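You operate a simulated robot arm through the tools that you are given. There is no shell and no other tool.

You are at the controls of a simulated two-armed robot. One attempt, no reset.

JOB
Swap the wheel on the clamped pin board at the bench for the blue one and tighten the nut.
Fine: lay the nut and the old wheel on the bench.

It is judged by the outcome, as a careful person would: the job done as asked, and still so three seconds after it is handed in. It fails if anything else is knocked over, pushed out of place, dropped, spilled or broken.

ROBOT AND FRAMES
Two 7-joint arms with two-finger parallel grippers on one trunk that stands fixed in place. Base frame: the origin is at the foot of the trunk, x ahead of it, y to its left, z up. Lengths are in m, angles in rad, forces in N, time in s.
The left shoulder is at [0.03, 0.119, 1.085], the right one opposite. With the tool pointing down near the work surface each hand reaches from about 0.28 to 0.68 m from the base axis, measured 20 degrees to its own side. Payload 3.43 kg a hand.
The tool frame of a hand sits at the grasp point between the pads (the TCP): z along the fingers, y along the line on which they close. The tips reach 0.03 m beyond it. Largest opening 0.094 m; finger width 0.028, thickness 0.01; the body of the gripper, 0.05 by 0.096 m, starts 0.055 m behind the TCP.
Orientation is that of the tool frame in the base frame, as a unit quaternion [x, y, z, w]. With the fingers straight down and closing along the base's y, the tool's x points along the base's -x, its y along +y and its z along -z.

CONTROLS
- The arms move only by the tool move_arm. It takes "left_rows", "right_rows" or both (then of equal length, played together; a hand with none holds still); each is a list that holds one entry, the list of rows, each a list of 7 numbers: the shift along the base's x, y, z in units of 30 mm (1.0 is 30 mm), then the turn, a rotation vector about the base's x, y, z in units of 4 degrees (1.0 is 4 degrees), then the finger opening in m, from 0 to 0.094. In form: [[[tx, ty, tz, wx, wy, wz, grip], ...]]. A call has 1 to 20 rows; each row shifts and turns the commanded pose from where the row before left it. A call with a number of a shift or a turn outside -1 to 1 is refused whole. Each row takes 0.2 s and may step no farther than 0.05 m and 0.15 rad from the row before; otherwise, or with a gripper value out of range, the whole call is refused. A pose out of reach is approached as far as the arm can. The call stops where the force on the tool passes 40 N (or 10 N more than at its start, if that is more) or the arm is blocked; 0.2 s more then pass. Each finger travels about 0.072 m/s and halts on what it meets, pressing with about 37 N; the grip force reading is that of the motor and also rises with nothing between the fingers. The clock runs only during rows and for 0.2 s after the last one: add rows that do not move to give the fingers time. The reply holds the time, the measured pose of the TCP, the force on the tool along the base axes, the opening and the grip force, in the units named above and with some noise, with the torque about the TCP (base axes, N m) and any sound that the robot's microphone picked up.
- Cameras (640 x 400 px; columns grow to the right, rows downward): "scene" is now at [0.0288, 0.0055, 1.7714]; the picture's right is [0.07, -1.00, 0.00], its down [-0.90, -0.06, -0.43] and it looks along [0.42, 0.03, -0.90] (base axes); focal length 311 px, centre (320, 200). "left" rides on the left gripper at [0.076, -0.014, -0.102] in its tool frame; the picture's right is [0.18, 0.98, 0.00], its down [-0.75, 0.14, -0.64] and it looks along [-0.63, 0.12, 0.77] (tool axes); focal length 243 px, centre (320, 200). "right" rides on the right gripper at [0.076, 0.014, -0.102] in its tool frame; the picture's right is [-0.18, 0.98, 0.00], its down [-0.75, -0.14, -0.64] and it looks along [-0.63, -0.12, 0.77] (tool axes); focal length 243 px, centre (320, 200). There is no depth. A picture from a camera that has moved, and an enlarged one, comes with that camera's place and axes in the base frame and with its lens.
- camera(camera): a new picture of that camera. It takes no simulated time.
- slide_trunk(by): slides the trunk up (or, below 0, down) by that many m; the arms and the scene camera ride with it, the base frame stays. It gives what a move gives, with no picture.
- aim_head(pan, tilt): turns the head with the scene camera to pan (to the left, within 2.496 rad either way) and tilt (down, from -0.506 to 1.204), counted from straight ahead of the robot. It gives what a move gives.
- close_up(camera, box): a new picture of the part [left, top, right, bottom] of that camera's present view, enlarged. It takes no simulated time.
- finish_job(): hands the job in; it is judged then, once.

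Nothing tells you positions but the pictures and the camera data. Unless the task says otherwise, let go and move clear before handing in.

The tools are called after ">>>" as a command line: name --argument value ..., lists and objects as JSON in quotes. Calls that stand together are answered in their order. move_arm: Moves the arms, as the interface text tells. Its arguments: {"type":"object","properties":{"left_rows":{"type":"array","items":{"type":"array","items":{"type":"array","items":{"type":"number"}}}},"right_rows":{"type":"array","items":{"type":"array","items":{"type":"array","items":{"type":"number"}}}}},"required":[]} The other tools are called the same way: slide_trunk (by) slides the trunk up or down; aim_head (pan, tilt) turns the head that bears the scene camera; camera (camera) takes a picture; close_up (camera, box) takes an enlarged picture of a part of a camera's view; finish_job () hands the job in.

At the start:

```text
clock: 0.0
left_tcp_pos: [0.3784, 0.2046, 1.2673]
left_tcp_rot: [-0.001, 1.0, 0.0, 0.0]
left_contact_force: [0.6, -0.2, 0.7]
left_ft_torque: [0.02, -0.03, -0.01]
left_finger_gap: 0.094
left_finger_force: 0.1
right_tcp_pos: [0.4668, -0.1374, 1.2162]
right_tcp_rot: [0.0, 1.0, -0.001, 0.0]
right_contact_force: [-0.1, 0.0, 0.1]
right_ft_torque: [-0.01, -0.01, 0.02]
right_finger_gap: 0.094
right_finger_force: 0.2
trunk travel left (down, up): [-0.35, 0.06]
head pan, tilt: [0.072, 1.131]
```

scene: 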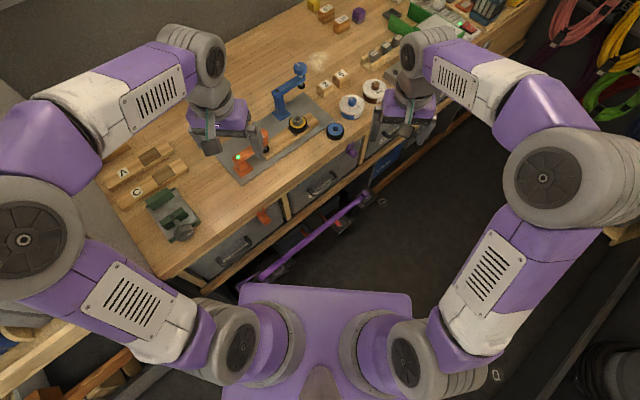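
right: 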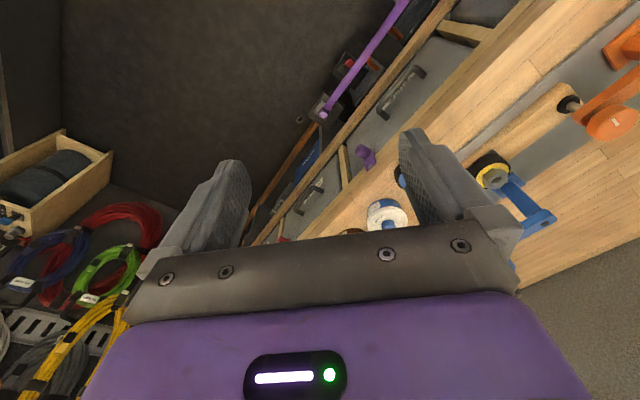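
left: 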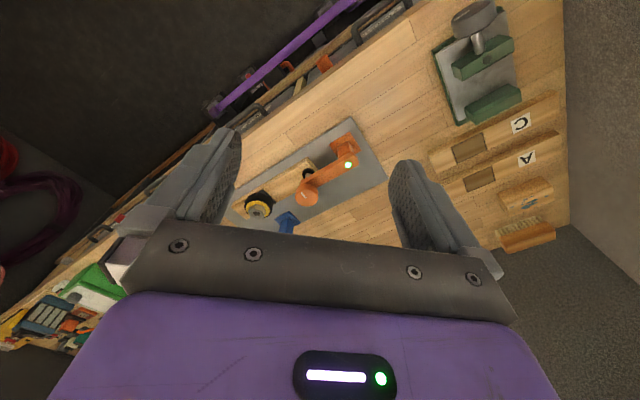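

I see a bench running diagonally, with a grey fixture plate holding a clamped pin board (yellow/black wheel), a blue wheel near it, and two spools. I'll look closer before moving anything.

>>> close_up --camera "scene" --box '[200, 50, 400, 190]'

>>> close_up --camera "scene" --box '[270, 80, 360, 150]'

>>> close_up --camera "left" --box '[200, 100, 400, 240]'

>>> close_up --camera "right" --box '[340, 60, 640, 270]'

```text
2.86 times, centred on (300, 120) of scene
camera zoom: at [0.0288, 0.0055, 1.7714], right [0.07, -1.0, 0.0], down [-0.9, -0.06, -0.43], along [0.42, 0.03, -0.9], focal length 888 px, centre (377, 429)
```

zoom: 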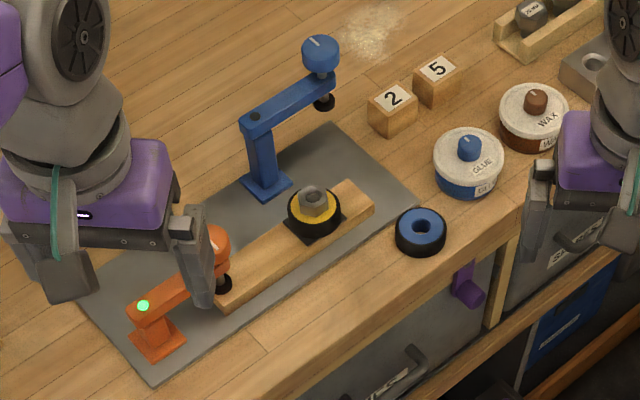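

```text
5.71 times, centred on (315, 115) of scene
camera zoom: at [0.0288, 0.0055, 1.7714], right [0.07, -1.0, 0.0], down [-0.9, -0.06, -0.43], along [0.42, 0.03, -0.9], focal length 1775 px, centre (349, 686)
```

zoom: 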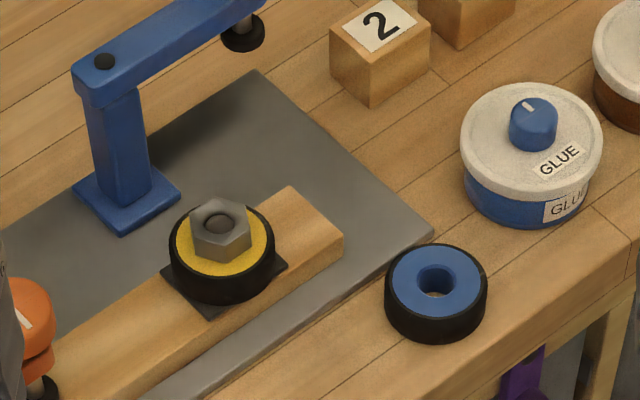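

```text
2.86 times, centred on (300, 170) of left
camera zoom: at [0.3013, 0.1878, 1.3689], right [-0.18, 0.98, 0.0], down [0.75, 0.14, 0.64], along [0.63, 0.12, -0.77], focal length 693 px, centre (377, 286)
```

zoom: 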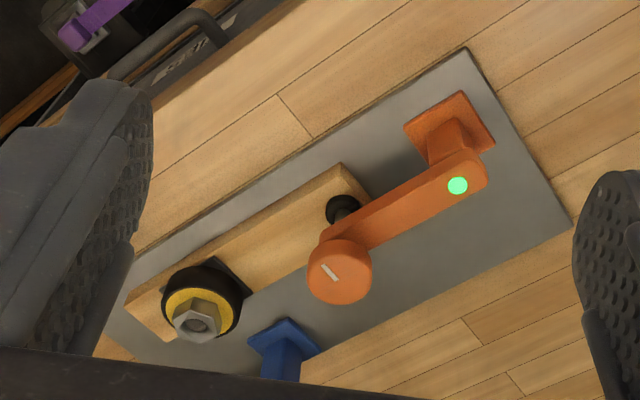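

```text
1.90 times, centred on (490, 165) of right
camera zoom: at [0.3911, -0.1233, 1.3195], right [0.18, 0.98, 0.0], down [0.75, -0.14, 0.64], along [0.63, -0.12, -0.77], focal length 462 px, centre (-4, 267)
```

zoom: 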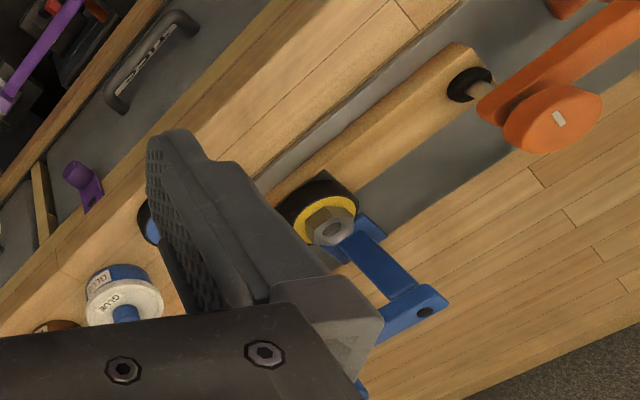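

The wheel to be swapped (yellow/black) sits on a vertical pin under a hex nut near (0.67, 0.12). The blue wheel lies on the bench near (0.67, 0.0). I'll shift the hands, staying high, to get better views for triangulation.

>>> move_arm --left_rows '[[[0.5, -1, 0, 0, 0, 0, 0.094], [0.5, -1, 0, 0, 0, 0, 0.094], [0.5, -1, 0, 0, 0, 0, 0.094], [0, 0, 0, 0, 0, 0, 0.094]]]' --right_rows '[[[-0.5, -1, 0.5, 0, 0, 0, 0.094], [-0.5, -1, 0.5, 0, 0, 0, 0.094], [0, -1, 0.5, 0, 0, 0, 0.094], [0, -1, 0, 0, 0, 0, 0.094]]]'

```text
clock: 1.0
left_tcp_pos: [0.4222, 0.1123, 1.2663]
left_tcp_rot: [0.0, 1.0, 0.0, 0.0]
left_contact_force: [-0.5, -0.8, -0.4]
left_ft_torque: [-0.01, -0.02, -0.02]
left_finger_gap: 0.0941
left_finger_force: 0.1
right_tcp_pos: [0.4363, -0.2582, 1.2621]
right_tcp_rot: [0.0, 1.0, 0.0, 0.0]
right_contact_force: [0.4, 0.2, -0.3]
right_ft_torque: [0.0, -0.02, 0.0]
right_finger_gap: 0.0939
right_finger_force: 0.1
trunk travel left (down, up): [-0.35, 0.06]
head pan, tilt: [0.072, 1.131]
```

The hands have moved as commanded. Next I take new pictures from all cameras.

>>> camera --camera "scene"

>>> camera --camera "left"

>>> camera --camera "right"

>>> close_up --camera "left" --box '[220, 60, 440, 240]'

>>> close_up --camera "scene" --box '[200, 50, 400, 190]'

```text
taken
camera scene: at [0.0279, 0.0054, 1.7714], right [0.07, -1.0, 0.0], down [-0.9, -0.06, -0.43], along [0.43, 0.03, -0.9], focal length 311 px, centre (320, 200)
```

scene: 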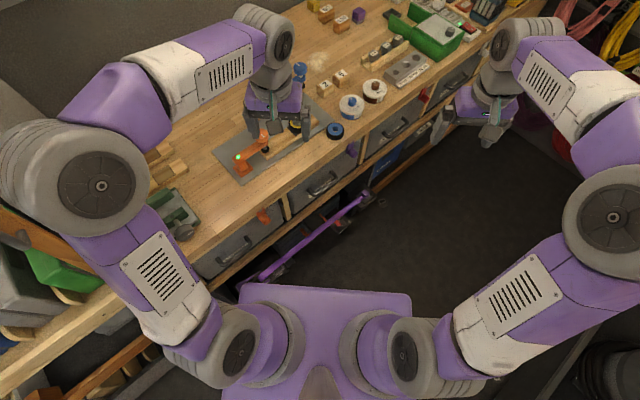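

```text
taken
camera left: at [0.3454, 0.0967, 1.3695], right [-0.18, 0.98, 0.0], down [0.75, 0.14, 0.64], along [0.63, 0.12, -0.77], focal length 243 px, centre (320, 200)
```

left: 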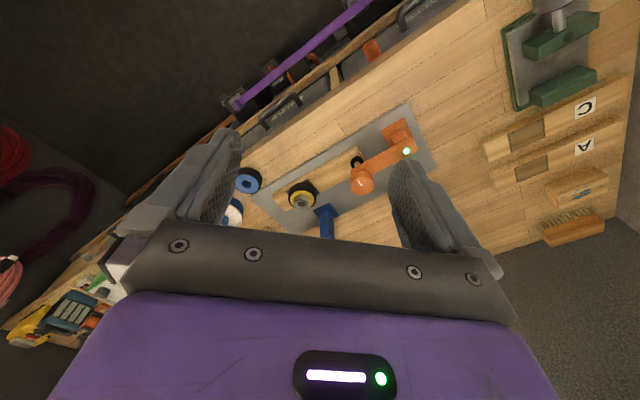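

```text
taken
camera right: at [0.3598, -0.2438, 1.3646], right [0.18, 0.98, 0.0], down [0.75, -0.14, 0.64], along [0.63, -0.12, -0.77], focal length 243 px, centre (320, 200)
```

right: 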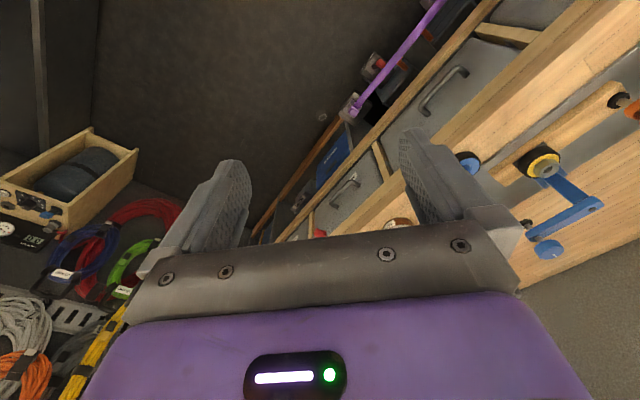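

```text
2.22 times, centred on (330, 150) of left
camera zoom: at [0.3454, 0.0967, 1.3695], right [-0.18, 0.98, 0.0], down [0.75, 0.14, 0.64], along [0.63, 0.12, -0.77], focal length 539 px, centre (298, 311)
```

zoom: 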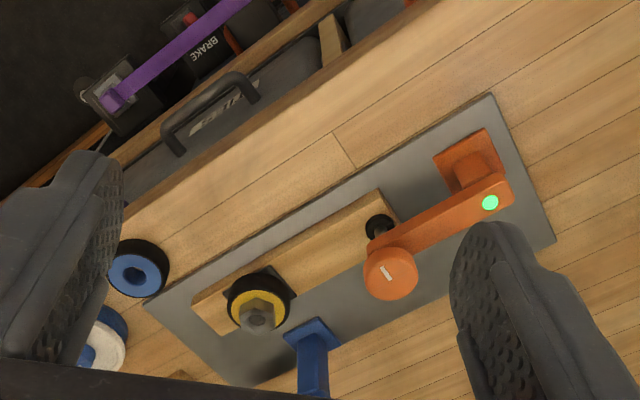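

```text
2.86 times, centred on (300, 120) of scene
camera zoom: at [0.0279, 0.0054, 1.7714], right [0.07, -1.0, 0.0], down [-0.9, -0.06, -0.43], along [0.43, 0.03, -0.9], focal length 888 px, centre (377, 429)
```

zoom: 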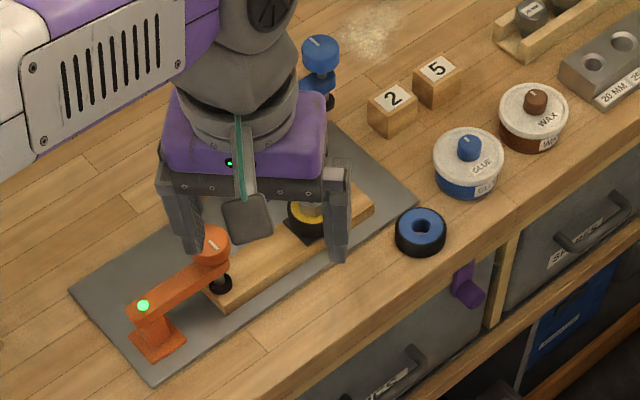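

The geometry is coming together: nut top near (0.678, 0.12, 0.987). I need the bench and plate heights more exactly, so I'm taking close-ups from the right camera.

>>> close_up --camera "right" --box '[440, 80, 640, 280]'

>>> close_up --camera "left" --box '[280, 140, 380, 240]'

>>> close_up --camera "scene" --box '[310, 70, 400, 150]'

```text
2.00 times, centred on (540, 180) of right
camera zoom: at [0.3598, -0.2438, 1.3646], right [0.18, 0.98, 0.0], down [0.75, -0.14, 0.64], along [0.63, -0.12, -0.77], focal length 485 px, centre (-120, 240)
```

zoom: 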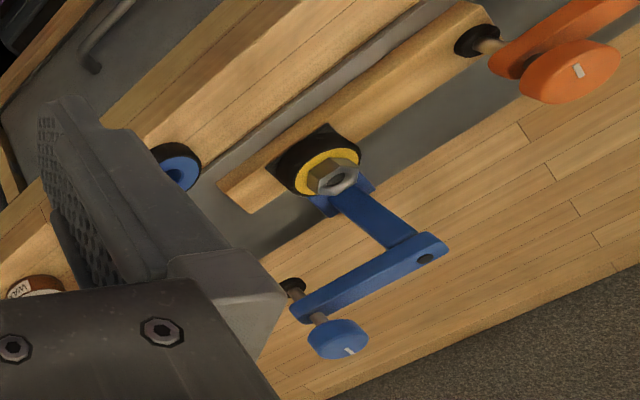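

```text
4.00 times, centred on (330, 190) of left
camera zoom: at [0.3454, 0.0967, 1.3695], right [-0.18, 0.98, 0.0], down [0.75, 0.14, 0.64], along [0.63, 0.12, -0.77], focal length 970 px, centre (280, 240)
```

zoom: 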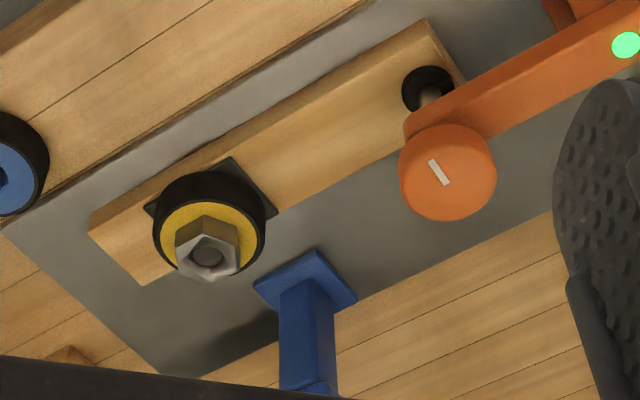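

```text
5.00 times, centred on (355, 110) of scene
camera zoom: at [0.0279, 0.0054, 1.7714], right [0.07, -1.0, 0.0], down [-0.9, -0.06, -0.43], along [0.43, 0.03, -0.9], focal length 1553 px, centre (145, 650)
```

zoom: 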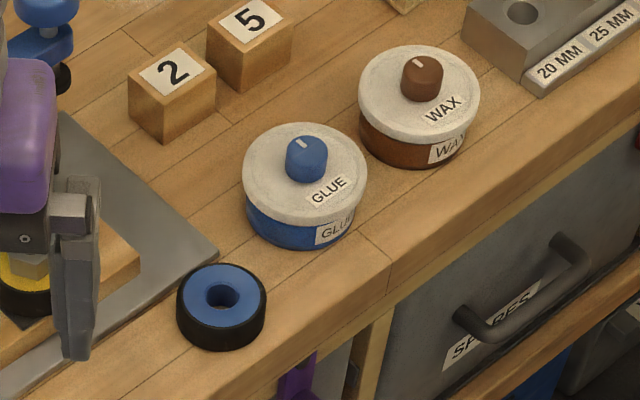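

The nut top is at about (0.678, 0.12, 0.987), the blue wheel at about (0.671, 0.0), and the bench at z≈0.92. The clamps stand up to about z 1.06, so I'll bring the left hand above the nut at a safe height to check reach and see it closely.

>>> move_arm --left_rows '[[[1, 0.05, -0.5, 0, 0, 0, 0.094], [1, 0.05, -0.5, 0, 0, 0, 0.094], [1, 0.05, -0.5, 0, 0, 0, 0.094], [1, 0.05, -0.5, 0, 0, 0, 0.094], [1, 0, -0.5, 0, 0, 0, 0.094], [1, 0, -0.5, 0, 0, 0, 0.094], [1, 0, -0.5, 0, 0, 0, 0.094], [0.5, 0, -0.5, 0, 0, 0, 0.094], [0, 0, 0, 0, 0, 0, 0.094]]]'

```text
clock: 3.0
left_tcp_pos: [0.6368, 0.1204, 1.1441]
left_tcp_rot: [0.0, 1.0, -0.001, -0.001]
left_contact_force: [-0.2, 1.6, 0.2]
left_ft_torque: [0.03, -0.03, 0.0]
left_finger_gap: 0.094
left_finger_force: 0.1
left hand out of reach, approached as far as the arm can: row 8
right_tcp_pos: [0.4368, -0.2569, 1.2622]
right_tcp_rot: [0.0, 1.0, 0.0, 0.0]
right_contact_force: [0.3, -0.5, -0.2]
right_ft_torque: [0.0, -0.04, -0.01]
right_finger_gap: 0.094
right_finger_force: 0.1
trunk travel left (down, up): [-0.35, 0.06]
head pan, tilt: [0.072, 1.131]
```

Reach at that height falls short by about a centimetre. The shoulder sits below the wrist here, so raising the trunk should help; I'll slide it up fully.

>>> slide_trunk --by 0.06

```text
clock: 4.0
left_tcp_pos: [0.6389, 0.1202, 1.2041]
left_tcp_rot: [-0.001, 1.0, 0.001, -0.001]
left_contact_force: [-0.3, -0.4, -0.5]
left_ft_torque: [-0.04, 0.04, 0.02]
left_finger_gap: 0.0938
left_finger_force: 0.1
right_tcp_pos: [0.4367, -0.2575, 1.322]
right_tcp_rot: [0.0, 1.0, 0.0, 0.0]
right_contact_force: [0.7, -0.3, -0.9]
right_ft_torque: [0.03, 0.01, 0.0]
right_finger_gap: 0.0942
right_finger_force: 0.1
trunk travel left (down, up): [-0.41, 0.0]
head pan, tilt: [0.072, 1.131]
```

The trunk is up. Now I lower the left hand straight down to about z 1.11, still short of the nut, then creep forward to test reach.

>>> move_arm --left_rows '[[[0, 0, -1, 0, 0, 0, 0.094], [0, 0, -1, 0, 0, 0, 0.094], [0, 0, -1, 0, 0, 0, 0.094], [0, 0, 0, 0, 0, 0, 0.094]]]'

```text
clock: 5.0
left_tcp_pos: [0.6481, 0.1189, 1.1125]
left_tcp_rot: [-0.001, 1.0, 0.0, -0.001]
left_contact_force: [0.1, 0.0, -0.2]
left_ft_torque: [-0.02, 0.01, 0.01]
left_finger_gap: 0.094
left_finger_force: 0.1
left hand out of reach, approached as far as the arm can: row 1, 2
right_tcp_pos: [0.437, -0.2574, 1.3226]
right_tcp_rot: [0.0, 1.0, 0.0, 0.0]
right_contact_force: [-0.4, -0.7, -0.9]
right_ft_torque: [0.0, 0.01, 0.0]
right_finger_gap: 0.0939
right_finger_force: 0.1
trunk travel left (down, up): [-0.41, 0.0]
head pan, tilt: [0.072, 1.131]
```

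The commanded pose was kept and is now reached (x 0.648). Now a close look with the left camera at the nut.

>>> camera --camera "left"

>>> close_up --camera "left" --box '[240, 100, 400, 240]'

>>> camera --camera "right"

>>> camera --camera "scene"

```text
taken
camera left: at [0.5714, 0.1022, 1.2173], right [-0.18, 0.98, 0.0], down [0.75, 0.14, 0.64], along [0.63, 0.12, -0.77], focal length 243 px, centre (320, 200)
```

left: 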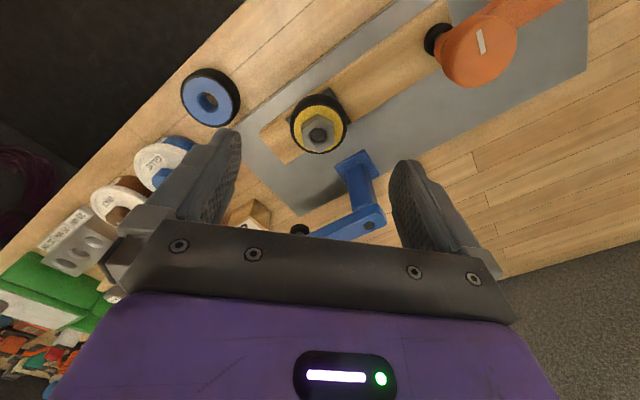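

```text
2.86 times, centred on (320, 170) of left
camera zoom: at [0.5714, 0.1022, 1.2173], right [-0.18, 0.98, 0.0], down [0.75, 0.14, 0.64], along [0.63, 0.12, -0.77], focal length 693 px, centre (320, 286)
```

zoom: 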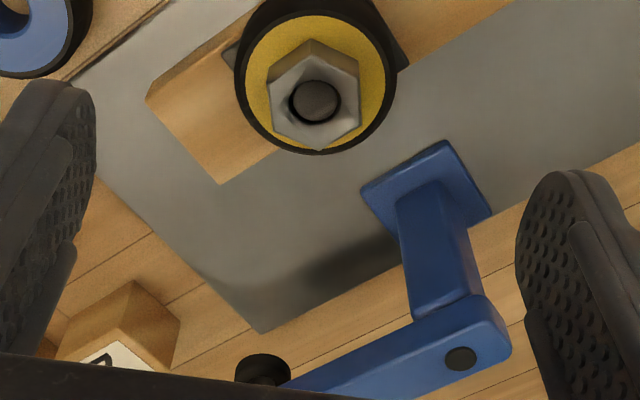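

```text
taken
camera right: at [0.3604, -0.2433, 1.4244], right [0.18, 0.98, 0.0], down [0.75, -0.14, 0.64], along [0.63, -0.12, -0.77], focal length 243 px, centre (320, 200)
```

right: 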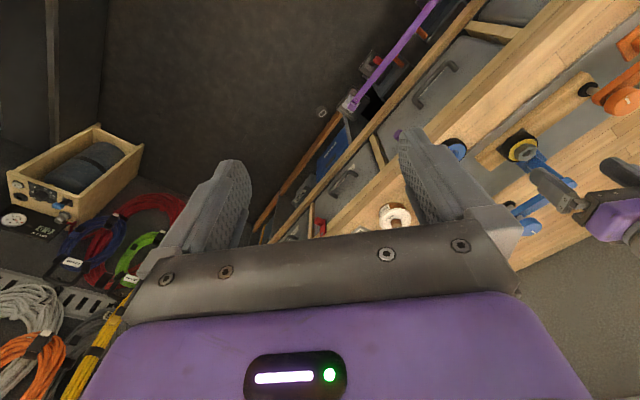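

```text
taken
camera scene: at [0.0285, 0.0055, 1.8314], right [0.07, -1.0, 0.0], down [-0.9, -0.06, -0.43], along [0.43, 0.03, -0.9], focal length 311 px, centre (320, 200)
```

scene: 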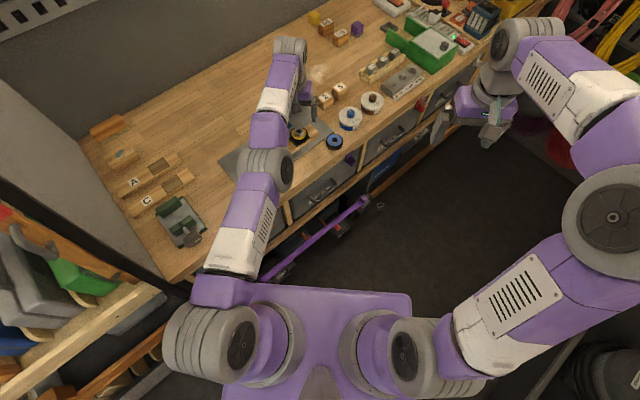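

The nut centre measures (0.678, 0.120), with the top at z≈0.988, about 30 mm across flats and vertex angle ≈13° (mod 60). I'll wind the left wrist clockwise at this height, so a long counter-clockwise unscrewing stroke is available.

>>> move_arm --left_rows '[[[0, 0, 0, 0, 0, -1, 0.06], [0, 0, 0, 0, 0, -1, 0.06], [0, 0, 0, 0, 0, -1, 0.06], [0, 0, 0, 0, 0, -1, 0.06], [0, 0, 0, 0, 0, -1, 0.06], [0, 0, 0, 0, 0, -1, 0.06], [0, 0, 0, 0, 0, -1, 0.06], [0, 0, 0, 0, 0, -1, 0.06], [0, 0, 0, 0, 0, -1, 0.06], [0, 0, 0, 0, 0, -1, 0.06], [0, 0, 0, 0, 0, -1, 0.06], [0, 0, 0, 0, 0, -1, 0.06], [0, 0, 0, 0, 0, -1, 0.06], [0, 0, 0, 0, 0, -1, 0.06], [0, 0, 0, 0, 0, -1, 0.06], [0, 0, 0, 0, 0, -1, 0.06], [0, 0, 0, 0, 0, -1, 0.06], [0, 0, 0, 0, 0, -1, 0.06], [0, 0, 0, 0, 0, -1, 0.06], [0, 0, 0, 0, 0, -1, 0.06]]]'

>>> move_arm --left_rows '[[[0, 0, 0, 0, 0, -1, 0.06], [0, 0, 0, 0, 0, -1, 0.06], [0, 0, 0, 0, 0, -1, 0.06], [0, 0, 0, 0, 0, -1, 0.06], [0, 0, 0, 0, 0, -1, 0.06], [0, 0, 0, 0, 0, -1, 0.06], [0, 0, 0, 0, 0, -0.675, 0.06]]]'

```text
clock: 9.2
left_tcp_pos: [0.6489, 0.1192, 1.1147]
left_tcp_rot: [0.644, 0.765, -0.001, 0.0]
left_contact_force: [1.2, 0.1, -1.1]
left_ft_torque: [0.0, 0.02, 0.02]
left_finger_gap: 0.0598
left_finger_force: 0.0
right_tcp_pos: [0.4372, -0.2583, 1.3221]
right_tcp_rot: [0.0, 1.0, 0.0, 0.0]
right_contact_force: [0.2, 0.3, -0.1]
right_ft_torque: [-0.01, 0.03, -0.02]
right_finger_gap: 0.0941
right_finger_force: 0.2
trunk travel left (down, up): [-0.41, 0.0]
head pan, tilt: [0.072, 1.131]
```

```text
clock: 10.8
left_tcp_pos: [0.6477, 0.1182, 1.1153]
left_tcp_rot: [0.803, 0.596, 0.0, -0.001]
left_contact_force: [-0.3, -0.3, -1.0]
left_ft_torque: [-0.01, 0.0, -0.01]
left_finger_gap: 0.0599
left_finger_force: 0.1
right_tcp_pos: [0.4382, -0.2574, 1.323]
right_tcp_rot: [0.0, 1.0, 0.0, 0.0]
right_contact_force: [1.2, 0.2, 0.3]
right_ft_torque: [0.01, 0.03, -0.03]
right_finger_gap: 0.094
right_finger_force: 0.1
trunk travel left (down, up): [-0.41, 0.0]
head pan, tilt: [0.072, 1.131]
```

The wrist has turned -106.7° with no trouble. I'll try another -60° to see how far the stroke can extend.

>>> move_arm --left_rows '[[[0, 0, 0, 0, 0, -1, 0.06], [0, 0, 0, 0, 0, -1, 0.06], [0, 0, 0, 0, 0, -1, 0.06], [0, 0, 0, 0, 0, -1, 0.06], [0, 0, 0, 0, 0, -1, 0.06], [0, 0, 0, 0, 0, -1, 0.06], [0, 0, 0, 0, 0, -1, 0.06], [0, 0, 0, 0, 0, -1, 0.06], [0, 0, 0, 0, 0, -1, 0.06], [0, 0, 0, 0, 0, -1, 0.06], [0, 0, 0, 0, 0, -1, 0.06], [0, 0, 0, 0, 0, -1, 0.06], [0, 0, 0, 0, 0, -1, 0.06], [0, 0, 0, 0, 0, -1, 0.06], [0, 0, 0, 0, 0, -1, 0.06]]]'

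```text
clock: 14.0
left_tcp_pos: [0.6478, 0.1202, 1.1135]
left_tcp_rot: [0.993, 0.115, -0.001, 0.0]
left_contact_force: [0.2, -0.3, 0.0]
left_ft_torque: [-0.02, 0.05, 0.02]
left_finger_gap: 0.06
left_finger_force: 0.0
right_tcp_pos: [0.4372, -0.2572, 1.3214]
right_tcp_rot: [-0.001, 1.0, 0.0, 0.0]
right_contact_force: [-0.1, -1.2, 0.9]
right_ft_torque: [-0.03, 0.03, -0.02]
right_finger_gap: 0.0941
right_finger_force: 0.1
trunk travel left (down, up): [-0.41, 0.0]
head pan, tilt: [0.072, 1.131]
```

Yaw -166.7° is fine, and the closing axis is aligned with a flat pair. Now I move over the nut and lower to z≈1.04, with tips still above the nut top, and look.

>>> move_arm --left_rows '[[[0.5, 0, -0.5, 0, 0, 0, 0.06], [0.5, 0, -0.5, 0, 0, 0, 0.06], [0, 0, -0.7, 0, 0, 0, 0.06], [0, 0, -0.7, 0, 0, 0, 0.06], [0, 0, 0, 0, 0, 0, 0.06]]]'

>>> camera --camera "left"

>>> close_up --camera "left" --box '[240, 120, 400, 240]'

```text
clock: 15.2
left_tcp_pos: [0.6491, 0.1197, 1.0501]
left_tcp_rot: [0.993, 0.116, -0.001, -0.001]
left_contact_force: [0.0, 0.0, 0.4]
left_ft_torque: [-0.01, -0.01, -0.01]
left_finger_gap: 0.0601
left_finger_force: 0.1
left hand out of reach, approached as far as the arm can: row 1, 2
right_tcp_pos: [0.4374, -0.2572, 1.3223]
right_tcp_rot: [0.0, 1.0, -0.001, 0.0]
right_contact_force: [-0.2, -0.1, -0.9]
right_ft_torque: [0.0, -0.01, 0.02]
right_finger_gap: 0.0939
right_finger_force: 0.0
trunk travel left (down, up): [-0.41, 0.0]
head pan, tilt: [0.072, 1.131]
```

```text
taken
camera left: at [0.7196, 0.1486, 1.1529], right [0.41, -0.91, 0.0], down [-0.7, -0.31, 0.64], along [-0.59, -0.26, -0.77], focal length 243 px, centre (320, 200)
```

left: 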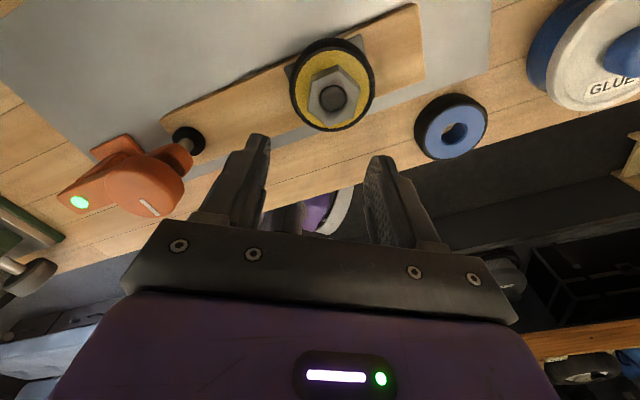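

```text
3.33 times, centred on (320, 180) of left
camera zoom: at [0.7196, 0.1486, 1.1529], right [0.41, -0.91, 0.0], down [-0.7, -0.31, 0.64], along [-0.59, -0.26, -0.77], focal length 809 px, centre (320, 267)
```

zoom: 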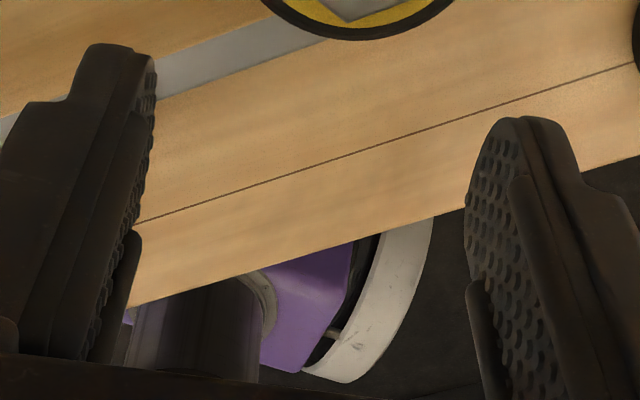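

The vertical tool reaches only x≈0.65 here, while the nut is at 0.678. Leaning the tool back about the closing axis keeps the pads parallel to the nut flats and gains reach, so I'll raise slightly and tilt by 24° in small steps to test this.

>>> move_arm --left_rows '[[[-0.5, 0, 0.8, 0, 0, 0, 0.06], [0, 0, 0.5, 0.23, -0.973, 0, 0.06], [0, 0, 0, 0.23, -0.973, 0, 0.06], [0, 0, 0, 0.23, -0.973, 0, 0.06], [0, 0, 0, 0.23, -0.973, 0, 0.06], [0, 0, 0, 0.23, -0.973, 0, 0.06], [0, 0, 0, 0.23, -0.973, 0, 0.06], [0, 0, 0, 0, 0, 0, 0.06]]]'

```text
clock: 17.0
left_tcp_pos: [0.7267, 0.1088, 1.0867]
left_tcp_rot: [0.972, 0.113, 0.207, -0.025]
left_contact_force: [-0.7, 1.1, -0.2]
left_ft_torque: [0.01, -0.03, 0.01]
left_finger_gap: 0.06
left_finger_force: 0.0
left hand out of reach, approached as far as the arm can: row 1, 2, 3, 4, 5, 6, 7
right_tcp_pos: [0.4378, -0.2571, 1.3225]
right_tcp_rot: [-0.001, 1.0, 0.0, 0.0]
right_contact_force: [-0.7, 0.3, 0.1]
right_ft_torque: [0.02, -0.02, 0.0]
right_finger_gap: 0.0939
right_finger_force: 0.0
trunk travel left (down, up): [-0.41, 0.0]
head pan, tilt: [0.072, 1.131]
```

Unexpected: the hand ended up at x≈0.727 with the tilt achieved, and every row was flagged out of reach. I'll check where things are before moving on.

>>> camera --camera "scene"

>>> camera --camera "left"

>>> close_up --camera "scene" --box '[200, 20, 400, 180]'

```text
taken
camera scene: at [0.0287, 0.0056, 1.8314], right [0.07, -1.0, 0.0], down [-0.9, -0.06, -0.43], along [0.43, 0.03, -0.9], focal length 311 px, centre (320, 200)
```

scene: 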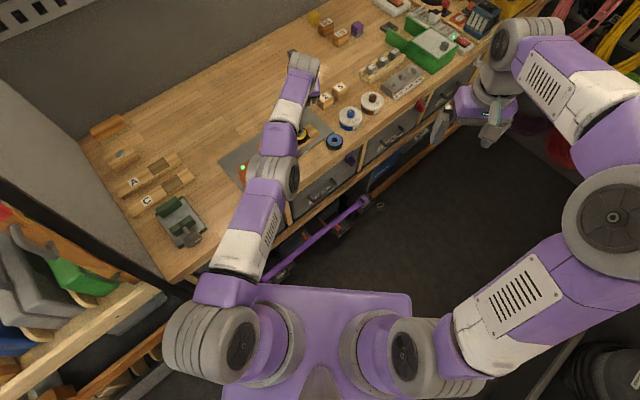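

```text
taken
camera left: at [0.7498, 0.1268, 1.2127], right [0.39, -0.92, 0.07], down [-0.89, -0.36, 0.28], along [-0.23, -0.18, -0.96], focal length 243 px, centre (320, 200)
```

left: 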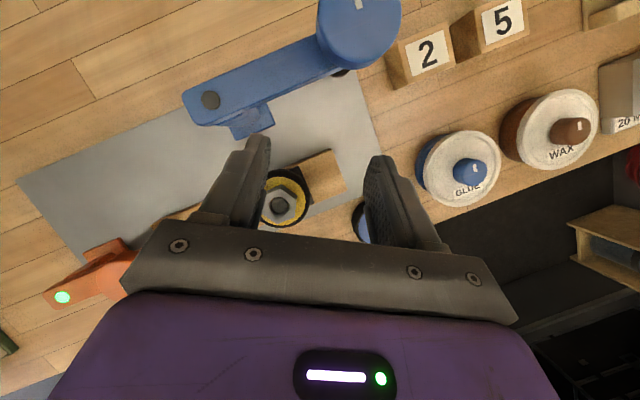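

```text
2.50 times, centred on (300, 100) of scene
camera zoom: at [0.0287, 0.0056, 1.8314], right [0.07, -1.0, 0.0], down [-0.9, -0.06, -0.43], along [0.43, 0.03, -0.9], focal length 777 px, centre (370, 450)
```

zoom: 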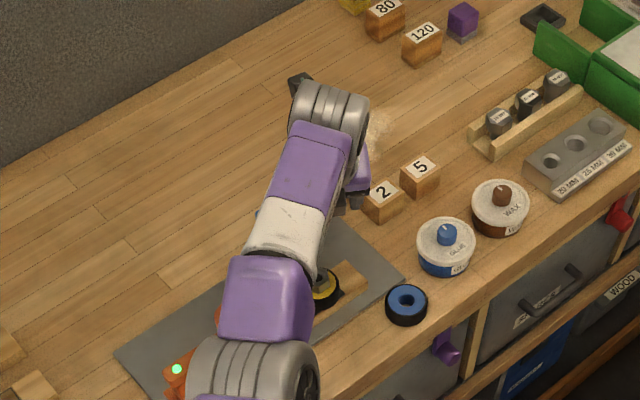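

The arm has straightened out to near its singular full stretch. I'll bring the commanded pose back toward the robot and upward so the elbow bends again, then re-approach in a better posture.

>>> move_arm --left_rows '[[[-0.7, 0, 0.5, 0, 0, 0, 0.06], [-0.7, 0, 0.5, 0, 0, 0, 0.06], [0, 0, 0, 0, 0, 0, 0.06]]]'

```text
clock: 17.8
left_tcp_pos: [0.7254, 0.1028, 1.1177]
left_tcp_rot: [0.972, 0.114, 0.204, -0.025]
left_contact_force: [0.1, 0.0, 0.5]
left_ft_torque: [0.01, -0.01, -0.02]
left_finger_gap: 0.0601
left_finger_force: 0.0
left hand out of reach, approached as far as the arm can: row 1, 2
right_tcp_pos: [0.4384, -0.2571, 1.3224]
right_tcp_rot: [0.001, 1.0, 0.0, 0.0]
right_contact_force: [-1.2, -1.1, -0.3]
right_ft_torque: [-0.02, -0.02, 0.01]
right_finger_gap: 0.0942
right_finger_force: 0.2
trunk travel left (down, up): [-0.41, 0.0]
head pan, tilt: [0.072, 1.131]
```

Vertical moves follow, but x stays stuck at full stretch. I'll keep lifting for clearance while pulling back.

>>> move_arm --left_rows '[[[0, 0, 1, 0, 0, 0, 0.06], [-0.5, 0, 1, 0, 0, 0, 0.06], [-0.5, 0, 1, 0, 0, 0, 0.06], [0, 0, 0, 0, 0, 0, 0.06]]]'

```text
clock: 18.8
left_tcp_pos: [0.7162, 0.1007, 1.2118]
left_tcp_rot: [0.972, 0.113, 0.206, -0.025]
left_contact_force: [-0.4, -0.7, -0.5]
left_ft_torque: [0.01, 0.03, -0.02]
left_finger_gap: 0.0601
left_finger_force: 0.1
left hand out of reach, approached as far as the arm can: row 2, 3
right_tcp_pos: [0.4383, -0.2568, 1.3225]
right_tcp_rot: [0.0, 1.0, 0.0, 0.0]
right_contact_force: [0.1, -0.4, 0.0]
right_ft_torque: [-0.01, 0.03, 0.02]
right_finger_gap: 0.0942
right_finger_force: 0.2
trunk travel left (down, up): [-0.41, 0.0]
head pan, tilt: [0.072, 1.131]
```

The solver seems to treat the straight elbow as stuck radially. I'm well clear of everything at z≈1.21, so I'll try lateral motion combined with a larger pull-back.

>>> move_arm --left_rows '[[[0, 1, 0, 0, 0, 0, 0.06], [0, 1, 0, 0, 0, 0, 0.06], [-1, 0, 0, 0, 0, 0, 0.06], [-1, 0, 0, 0, 0, 0, 0.06], [0, 0, 0, 0, 0, 0, 0.06]]]'

```text
clock: 20.0
left_tcp_pos: [0.7198, 0.1563, 1.2238]
left_tcp_rot: [0.972, 0.113, 0.206, -0.024]
left_contact_force: [0.7, 0.4, 0.1]
left_ft_torque: [-0.03, 0.01, -0.01]
left_finger_gap: 0.0599
left_finger_force: 0.0
left hand out of reach, approached as far as the arm can: row 1, 3, 4
right_tcp_pos: [0.4381, -0.2575, 1.3215]
right_tcp_rot: [0.0, 1.0, 0.0, 0.0]
right_contact_force: [-0.3, 0.1, 0.1]
right_ft_torque: [-0.03, 0.01, 0.0]
right_finger_gap: 0.0938
right_finger_force: 0.1
trunk travel left (down, up): [-0.41, 0.0]
head pan, tilt: [0.072, 1.131]
```

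Still on the stretch limit. Judging by the earlier elbow posture, bent out to the left, moving the wrist to the right should flex the elbow the natural way, so I'll try that.

>>> move_arm --left_rows '[[[0, -1, 0, 0, 0, 0, 0.06], [0, -1, 0, 0, 0, 0, 0.06], [0, -1, 0, 0, 0, 0, 0.06], [-0.5, -0.5, 0, 0, 0, 0, 0.06], [-0.5, -0.5, 0, 0, 0, 0, 0.06], [0, 0, 0, 0, 0, 0, 0.06]]]'

```text
clock: 21.4
left_tcp_pos: [0.6997, 0.0317, 1.223]
left_tcp_rot: [0.972, 0.113, 0.206, -0.023]
left_contact_force: [-0.3, -0.3, 0.5]
left_ft_torque: [0.01, -0.03, -0.01]
left_finger_gap: 0.0598
left_finger_force: 0.1
left hand out of reach, approached as far as the arm can: row 2, 3, 4, 5
right_tcp_pos: [0.4398, -0.2566, 1.3224]
right_tcp_rot: [0.0, 1.0, 0.0, 0.0]
right_contact_force: [0.8, 0.0, 0.1]
right_ft_torque: [0.01, 0.02, 0.02]
right_finger_gap: 0.0939
right_finger_force: 0.1
trunk travel left (down, up): [-0.41, 0.0]
head pan, tilt: [0.072, 1.131]
```

>>> move_arm --left_rows '[[[-1, 0, 0, 0, 0, 0, 0.06], [-1, 0, 0, 0, 0, 0, 0.06], [-1, 0, 0, 0, 0, 0, 0.06], [0, 0, 0, 0, 0, 0, 0.06]]]'

>>> camera --camera "scene"

```text
clock: 22.4
left_tcp_pos: [0.6884, 0.0073, 1.2424]
left_tcp_rot: [0.972, 0.113, 0.206, -0.024]
left_contact_force: [0.0, 0.1, 0.2]
left_ft_torque: [0.0, -0.01, 0.03]
left_finger_gap: 0.0599
left_finger_force: 0.0
left hand out of reach, approached as far as the arm can: row 1, 2, 3
right_tcp_pos: [0.4385, -0.2573, 1.3225]
right_tcp_rot: [0.0, 1.0, 0.0, 0.0]
right_contact_force: [-0.3, 0.5, 1.0]
right_ft_torque: [-0.02, -0.01, 0.05]
right_finger_gap: 0.0944
right_finger_force: 0.1
trunk travel left (down, up): [-0.41, 0.0]
head pan, tilt: [0.072, 1.131]
```

```text
taken
camera scene: at [0.0289, 0.0058, 1.8313], right [0.07, -1.0, 0.0], down [-0.9, -0.06, -0.43], along [0.42, 0.03, -0.9], focal length 311 px, centre (320, 200)
```

scene: 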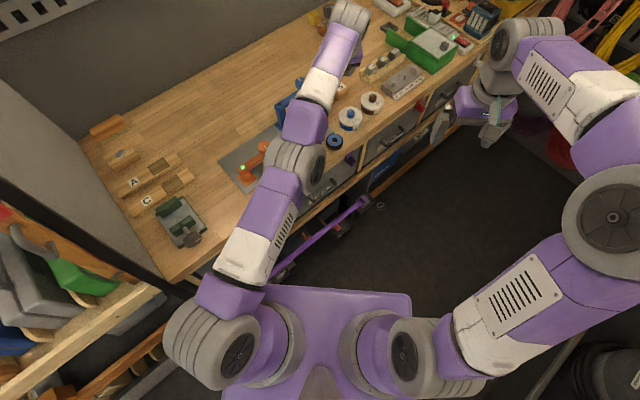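

The elbow disc faces sideways, so it bends in the vertical plane with the elbow rising. Moving the hand down and back should flex it.

>>> move_arm --left_rows '[[[-0.3, 0, -1, 0, 0, 0, 0.06], [-0.3, 0, -1, 0, 0, 0, 0.06], [-0.3, 0, -1, 0, 0, 0, 0.06], [0, 0, 0, 0, 0, 0, 0.06]]]'

```text
clock: 23.4
left_tcp_pos: [0.6976, -0.0017, 1.1575]
left_tcp_rot: [0.972, 0.114, 0.206, -0.025]
left_contact_force: [-0.6, -0.3, 0.1]
left_ft_torque: [0.02, 0.01, 0.01]
left_finger_gap: 0.06
left_finger_force: 0.1
left hand out of reach, approached as far as the arm can: row 1, 2, 3
right_tcp_pos: [0.437, -0.2577, 1.3216]
right_tcp_rot: [-0.001, 1.0, 0.001, 0.0]
right_contact_force: [-0.5, -0.5, 0.2]
right_ft_torque: [0.01, 0.01, 0.01]
right_finger_gap: 0.0942
right_finger_force: 0.0
trunk travel left (down, up): [-0.41, 0.0]
head pan, tilt: [0.072, 1.131]
```

I'll first move purely downward (slightly outward) to flex the elbow through straight, with no inward component, then test a small pull-back.

>>> move_arm --left_rows '[[[0.1, 0, -1, 0, 0, 0, 0.06], [0.1, 0, -1, 0, 0, 0, 0.06], [0.0, 0, -1, 0, 0, 0, 0.06]]]'

>>> move_arm --left_rows '[[[-0.2, 0, 0, 0, 0, 0, 0.06], [-0.2, 0, 0, 0, 0, 0, 0.06], [-0.2, 0, 0, 0, 0, 0, 0.06]]]'

```text
clock: 24.2
left_tcp_pos: [0.7015, -0.0026, 1.0677]
left_tcp_rot: [0.972, 0.113, 0.207, -0.024]
left_contact_force: [-0.1, 0.3, -1.0]
left_ft_torque: [-0.01, -0.02, 0.01]
left_finger_gap: 0.0599
left_finger_force: 0.0
right_tcp_pos: [0.4376, -0.2575, 1.323]
right_tcp_rot: [-0.001, 1.0, 0.0, -0.001]
right_contact_force: [-0.5, 0.5, -0.7]
right_ft_torque: [0.03, 0.02, 0.0]
right_finger_gap: 0.094
right_finger_force: 0.1
trunk travel left (down, up): [-0.41, 0.0]
head pan, tilt: [0.072, 1.131]
```

```text
clock: 25.0
left_tcp_pos: [0.6991, -0.0029, 1.0686]
left_tcp_rot: [0.972, 0.113, 0.206, -0.025]
left_contact_force: [0.4, 0.1, -0.8]
left_ft_torque: [0.0, 0.01, -0.02]
left_finger_gap: 0.06
left_finger_force: 0.1
left hand out of reach, approached as far as the arm can: row 2, 3
right_tcp_pos: [0.4365, -0.2582, 1.3226]
right_tcp_rot: [0.001, 1.0, -0.001, 0.0]
right_contact_force: [-0.7, -0.5, 0.5]
right_ft_torque: [-0.04, -0.01, -0.02]
right_finger_gap: 0.0939
right_finger_force: 0.0
trunk travel left (down, up): [-0.41, 0.0]
head pan, tilt: [0.072, 1.131]
```

A small inward motion, then stuck again. I'll test the opposite: pure upward motion (slightly outward), then pull back.

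>>> move_arm --left_rows '[[[0.1, 0, 1, 0, 0, 0, 0.06], [0.1, 0, 1, 0, 0, 0, 0.06], [0.1, 0, 1, 0, 0, 0, 0.06], [0.0, 0, 1, 0, 0, 0, 0.06]]]'

>>> move_arm --left_rows '[[[-0.1, 0, 0, 0, 0, 0, 0.06], [-0.1, 0, 0, 0, 0, 0, 0.06], [-0.2, 0, 0, 0, 0, 0, 0.06], [-0.3, 0, 0, 0, 0, 0, 0.06]]]'

>>> camera --camera "scene"

```text
clock: 26.0
left_tcp_pos: [0.6981, -0.0009, 1.1877]
left_tcp_rot: [0.972, 0.113, 0.207, -0.024]
left_contact_force: [0.0, 0.5, -0.1]
left_ft_torque: [0.03, -0.04, -0.02]
left_finger_gap: 0.0603
left_finger_force: 0.0
left hand out of reach, approached as far as the arm can: row 3
right_tcp_pos: [0.4365, -0.2571, 1.3225]
right_tcp_rot: [0.0, 1.0, 0.001, 0.0]
right_contact_force: [0.1, 0.8, 0.3]
right_ft_torque: [0.03, -0.02, 0.01]
right_finger_gap: 0.0941
right_finger_force: 0.1
trunk travel left (down, up): [-0.41, 0.0]
head pan, tilt: [0.072, 1.131]
```

```text
clock: 27.0
left_tcp_pos: [0.6933, -0.006, 1.1897]
left_tcp_rot: [0.972, 0.113, 0.206, -0.024]
left_contact_force: [0.0, 0.1, -0.2]
left_ft_torque: [-0.01, -0.01, -0.03]
left_finger_gap: 0.0596
left_finger_force: 0.1
left hand out of reach, approached as far as the arm can: row 3, 4
right_tcp_pos: [0.438, -0.2581, 1.322]
right_tcp_rot: [0.0, 1.0, 0.0, 0.0]
right_contact_force: [-0.6, 0.2, -0.1]
right_ft_torque: [0.03, -0.01, -0.03]
right_finger_gap: 0.0943
right_finger_force: 0.1
trunk travel left (down, up): [-0.41, 0.0]
head pan, tilt: [0.072, 1.131]
```

```text
taken
camera scene: at [0.0286, 0.0055, 1.8314], right [0.07, -1.0, 0.0], down [-0.9, -0.06, -0.43], along [0.43, 0.03, -0.9], focal length 311 px, centre (320, 200)
```

scene: 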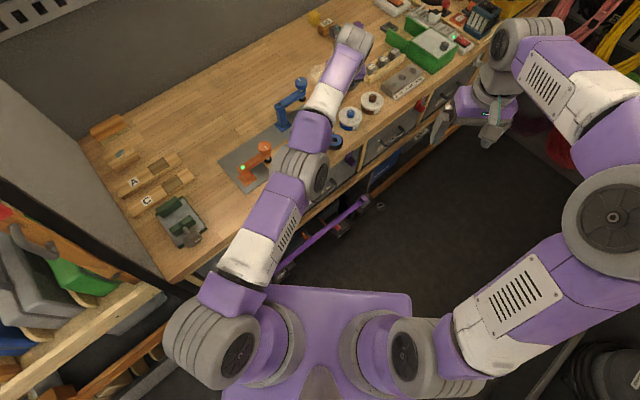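

Possibly the reversed wrist yaw is what is blocking it. I'll untilt and wind the wrist back toward its natural yaw at this safe height, then retry.

>>> move_arm --left_rows '[[[0, 0, 0, -0.23, 0.973, 0, 0.06], [0, 0, 0, -0.23, 0.973, 0, 0.06], [0, 0, 0, -0.23, 0.973, 0, 0.06], [0, 0, 0, -0.23, 0.973, 0, 0.06], [0, 0, 0, -0.23, 0.973, 0, 0.06], [0, 0, 0, -0.23, 0.973, 0, 0.06], [0, 0, 0, 0, 0, 1, 0.06], [0, 0, 0, 0, 0, 1, 0.06], [0, 0, 0, 0, 0, 1, 0.06], [0, 0, 0, 0, 0, 1, 0.06], [0, 0, 0, 0, 0, 1, 0.06], [0, 0, 0, 0, 0, 1, 0.06], [0, 0, 0, 0, 0, 1, 0.06], [0, 0, 0, 0, 0, 1, 0.06], [0, 0, 0, 0, 0, 1, 0.06], [0, 0, 0, 0, 0, 1, 0.06], [0, 0, 0, 0, 0, 1, 0.06], [0, 0, 0, 0, 0, 1, 0.06], [0, 0, 0, 0, 0, 1, 0.06], [0, 0, 0, 0, 0, 1, 0.06]]]'

>>> move_arm --left_rows '[[[0, 0, 0, 0, 0, 1, 0.06], [0, 0, 0, 0, 0, 1, 0.06], [0, 0, 0, 0, 0, 1, 0.06], [0, 0, 0, 0, 0, 1, 0.06], [0, 0, 0, 0, 0, 1, 0.06], [0, 0, 0, 0, 0, 1, 0.06], [0, 0, 0, 0, 0, 1, 0.06], [0, 0, 0, 0, 0, 1, 0.06], [0, 0, 0, 0, 0, 1, 0.06], [0, 0, 0, 0, 0, 1, 0.06], [0, 0, 0, 0, 0, 1, 0.06], [0, 0, 0, 0, 0, 1, 0.06], [0, 0, 0, 0, 0, 1, 0.06], [-0.2, 0, 0, 0, 0, 0, 0.06], [-0.3, 0, 0, 0, 0, 0, 0.06], [-0.3, 0, 0, 0, 0, 0, 0.06]]]'

```text
clock: 31.2
left_tcp_pos: [0.625, 0.0084, 1.1778]
left_tcp_rot: [0.822, 0.57, 0.0, 0.0]
left_contact_force: [0.7, 1.0, -0.5]
left_ft_torque: [0.0, -0.01, -0.02]
left_finger_gap: 0.06
left_finger_force: 0.1
left hand out of reach, approached as far as the arm can: row 1, 2, 3, 4, 5, 6
right_tcp_pos: [0.4362, -0.2576, 1.3216]
right_tcp_rot: [-0.001, 1.0, 0.0, 0.001]
right_contact_force: [-0.2, 0.6, -0.1]
right_ft_torque: [-0.01, 0.0, -0.01]
right_finger_gap: 0.0941
right_finger_force: 0.1
trunk travel left (down, up): [-0.41, 0.0]
head pan, tilt: [0.072, 1.131]
```

```text
clock: 34.6
left_tcp_pos: [0.6205, 0.0016, 1.1806]
left_tcp_rot: [0.49, 0.872, 0.0, -0.001]
left_contact_force: [0.0, -0.1, 0.2]
left_ft_torque: [0.04, -0.03, 0.0]
left_finger_gap: 0.0599
left_finger_force: 0.1
left hand out of reach, approached as far as the arm can: row 14, 15, 16
right_tcp_pos: [0.437, -0.2569, 1.3227]
right_tcp_rot: [0.0, 1.0, 0.0, 0.0]
right_contact_force: [0.7, 0.3, -0.1]
right_ft_torque: [0.03, 0.0, -0.02]
right_finger_gap: 0.094
right_finger_force: 0.0
trunk travel left (down, up): [-0.41, 0.0]
head pan, tilt: [0.072, 1.131]
```

Same behaviour, so this is the straight-elbow singularity itself. I'll sweep upward along the reach sphere, which should flex the elbow, and then pull back; the space above is free.

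>>> move_arm --left_rows '[[[-0.12, 0, 1, 0, 0, 0, 0.06], [-0.17, 0, 1, 0, 0, 0, 0.06], [-0.22, 0, 1, 0, 0, 0, 0.06], [-0.27, 0, 1, 0, 0, 0, 0.06], [-0.32, 0, 1, 0, 0, 0, 0.06], [-0.38, 0, 1, 0, 0, 0, 0.06], [-0.44, 0, 1, 0, 0, 0, 0.06], [-0.5, 0, 1, 0, 0, 0, 0.06], [-0.56, 0, 1, 0, 0, 0, 0.06]]]'

```text
clock: 36.6
left_tcp_pos: [0.5254, 0.0044, 1.4277]
left_tcp_rot: [0.49, 0.872, 0.0, 0.002]
left_contact_force: [-0.7, 0.2, 0.3]
left_ft_torque: [-0.04, -0.04, 0.0]
left_finger_gap: 0.06
left_finger_force: 0.2
left hand out of reach, approached as far as the arm can: row 4, 6, 8
right_tcp_pos: [0.4359, -0.2559, 1.3221]
right_tcp_rot: [0.0, 1.0, 0.0, 0.001]
right_contact_force: [0.3, -0.2, 1.0]
right_ft_torque: [-0.01, 0.0, -0.02]
right_finger_gap: 0.0939
right_finger_force: 0.0
trunk travel left (down, up): [-0.41, 0.0]
head pan, tilt: [0.072, 1.131]
```

>>> move_arm --left_rows '[[[-0.2, 0, 0, 0, 0, 0, 0.06], [-0.3, 0, 0, 0, 0, 0, 0.06], [-0.5, 0, 0, 0, 0, 0, 0.06], [-0.5, 0, 0, 0, 0, 0, 0.06]]]'

>>> camera --camera "scene"

```text
clock: 37.6
left_tcp_pos: [0.4827, 0.0048, 1.4269]
left_tcp_rot: [0.49, 0.872, 0.001, 0.0]
left_contact_force: [-0.7, 0.0, 0.2]
left_ft_torque: [0.03, -0.03, -0.01]
left_finger_gap: 0.06
left_finger_force: 0.0
right_tcp_pos: [0.4372, -0.2571, 1.3233]
right_tcp_rot: [0.0, 1.0, 0.0, 0.0]
right_contact_force: [-0.2, 1.0, -0.8]
right_ft_torque: [0.01, -0.03, 0.02]
right_finger_gap: 0.0939
right_finger_force: 0.0
trunk travel left (down, up): [-0.41, 0.0]
head pan, tilt: [0.072, 1.131]
```

```text
taken
camera scene: at [0.0274, 0.0059, 1.8314], right [0.07, -1.0, 0.0], down [-0.9, -0.06, -0.43], along [0.43, 0.03, -0.9], focal length 311 px, centre (320, 200)
```

scene: 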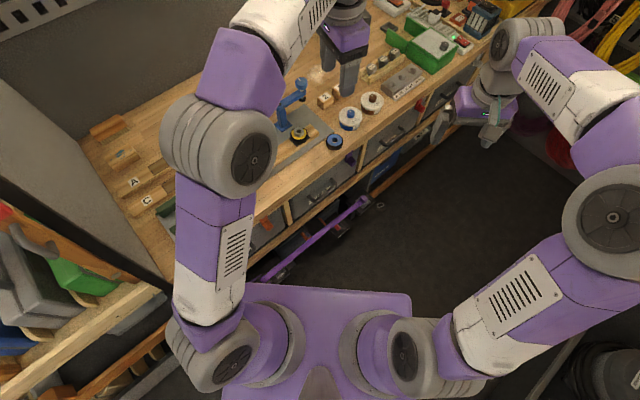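

Unstuck: the elbow is flexed again (elbow up-left) and the hand tracks properly. I'll lower the trunk 0.08 so the shoulder sits at wrist level for the best reach, then set yaw +13.3° and a 28° tilt while still close in.

>>> slide_trunk --by -0.08

>>> move_arm --left_rows '[[[-0.3, 0.5, 0, 0, 0, 1, 0.06], [-0.3, 0.5, 0, 0, 0, 1, 0.06], [-0.3, 0.5, 0, 0, 0, 1, 0.06], [-0.3, 0.5, 0, 0, 0, 1, 0.06], [0, 0.5, 0, 0, 0, 1, 0.06], [0, 0.5, 0, 0, 0, 1, 0.06], [0, 0.5, 0, 0, 0, 1, 0.06], [0, 0.36, 0, 0, 0, 1, 0.06], [0, 0, 0, 0, 0, 1, 0.06], [0, 0, 0, 0, 0, 1, 0.06], [0, 0, 0, 0, 0, 1, 0.06], [0, 0, 0, 0, 0, 1, 0.06], [0, 0, 0, 0, 0, 1, 0.06], [0, 0, 0, 0, 0, 1, 0.06], [0, 0, 0, 0, 0, 1, 0.06], [0, 0, 0, 0, 0, 1, 0.06], [0, 0, 0, 0, 0, 1, 0.06], [0, 0, 0, 0, 0, 1, 0.06]]]'

>>> move_arm --left_rows '[[[0, 0, 0, 0.23, -0.973, 0, 0.06], [0, 0, 0, 0.23, -0.973, 0, 0.06], [0, 0, 0, 0.23, -0.973, 0, 0.06], [0, 0, 0, 0.23, -0.973, 0, 0.06], [0, 0, 0, 0.23, -0.973, 0, 0.06], [0, 0, 0, 0.23, -0.973, 0, 0.06], [0, 0, 0, 0.23, -0.973, 0, 0.06], [0, 0, 0, 0, 0, 0, 0.06]]]'

```text
clock: 38.8
left_tcp_pos: [0.4834, 0.0058, 1.3472]
left_tcp_rot: [0.49, 0.872, 0.0, 0.0]
left_contact_force: [0.0, 0.2, 0.2]
left_ft_torque: [0.01, -0.01, 0.0]
left_finger_gap: 0.0601
left_finger_force: 0.1
right_tcp_pos: [0.4372, -0.2562, 1.2422]
right_tcp_rot: [0.0, 1.0, 0.0, 0.0]
right_contact_force: [-0.9, 0.2, 0.3]
right_ft_torque: [-0.01, 0.01, -0.01]
right_finger_gap: 0.0942
right_finger_force: 0.1
trunk travel left (down, up): [-0.33, 0.08]
head pan, tilt: [0.072, 1.131]
```

```text
clock: 42.6
left_tcp_pos: [0.4467, 0.1191, 1.3467]
left_tcp_rot: [-0.116, 0.993, 0.0, 0.001]
left_contact_force: [0.0, 0.0, -0.3]
left_ft_torque: [-0.01, -0.03, -0.03]
left_finger_gap: 0.0597
left_finger_force: 0.1
right_tcp_pos: [0.4367, -0.2581, 1.242]
right_tcp_rot: [0.0, 1.0, 0.0, 0.001]
right_contact_force: [-0.2, 0.4, 0.0]
right_ft_torque: [0.0, 0.01, 0.02]
right_finger_gap: 0.0944
right_finger_force: 0.1
trunk travel left (down, up): [-0.33, 0.08]
head pan, tilt: [0.072, 1.131]
```

```text
clock: 44.4
left_tcp_pos: [0.4477, 0.12, 1.3466]
left_tcp_rot: [-0.112, 0.964, 0.029, 0.24]
left_contact_force: [0.8, 0.1, -0.5]
left_ft_torque: [-0.03, 0.0, -0.01]
left_finger_gap: 0.0599
left_finger_force: 0.0
right_tcp_pos: [0.4375, -0.2577, 1.2423]
right_tcp_rot: [0.0, 1.0, 0.0, -0.001]
right_contact_force: [0.1, 0.3, 0.8]
right_ft_torque: [0.0, 0.01, 0.0]
right_finger_gap: 0.0938
right_finger_force: 0.1
trunk travel left (down, up): [-0.33, 0.08]
head pan, tilt: [0.072, 1.131]
```

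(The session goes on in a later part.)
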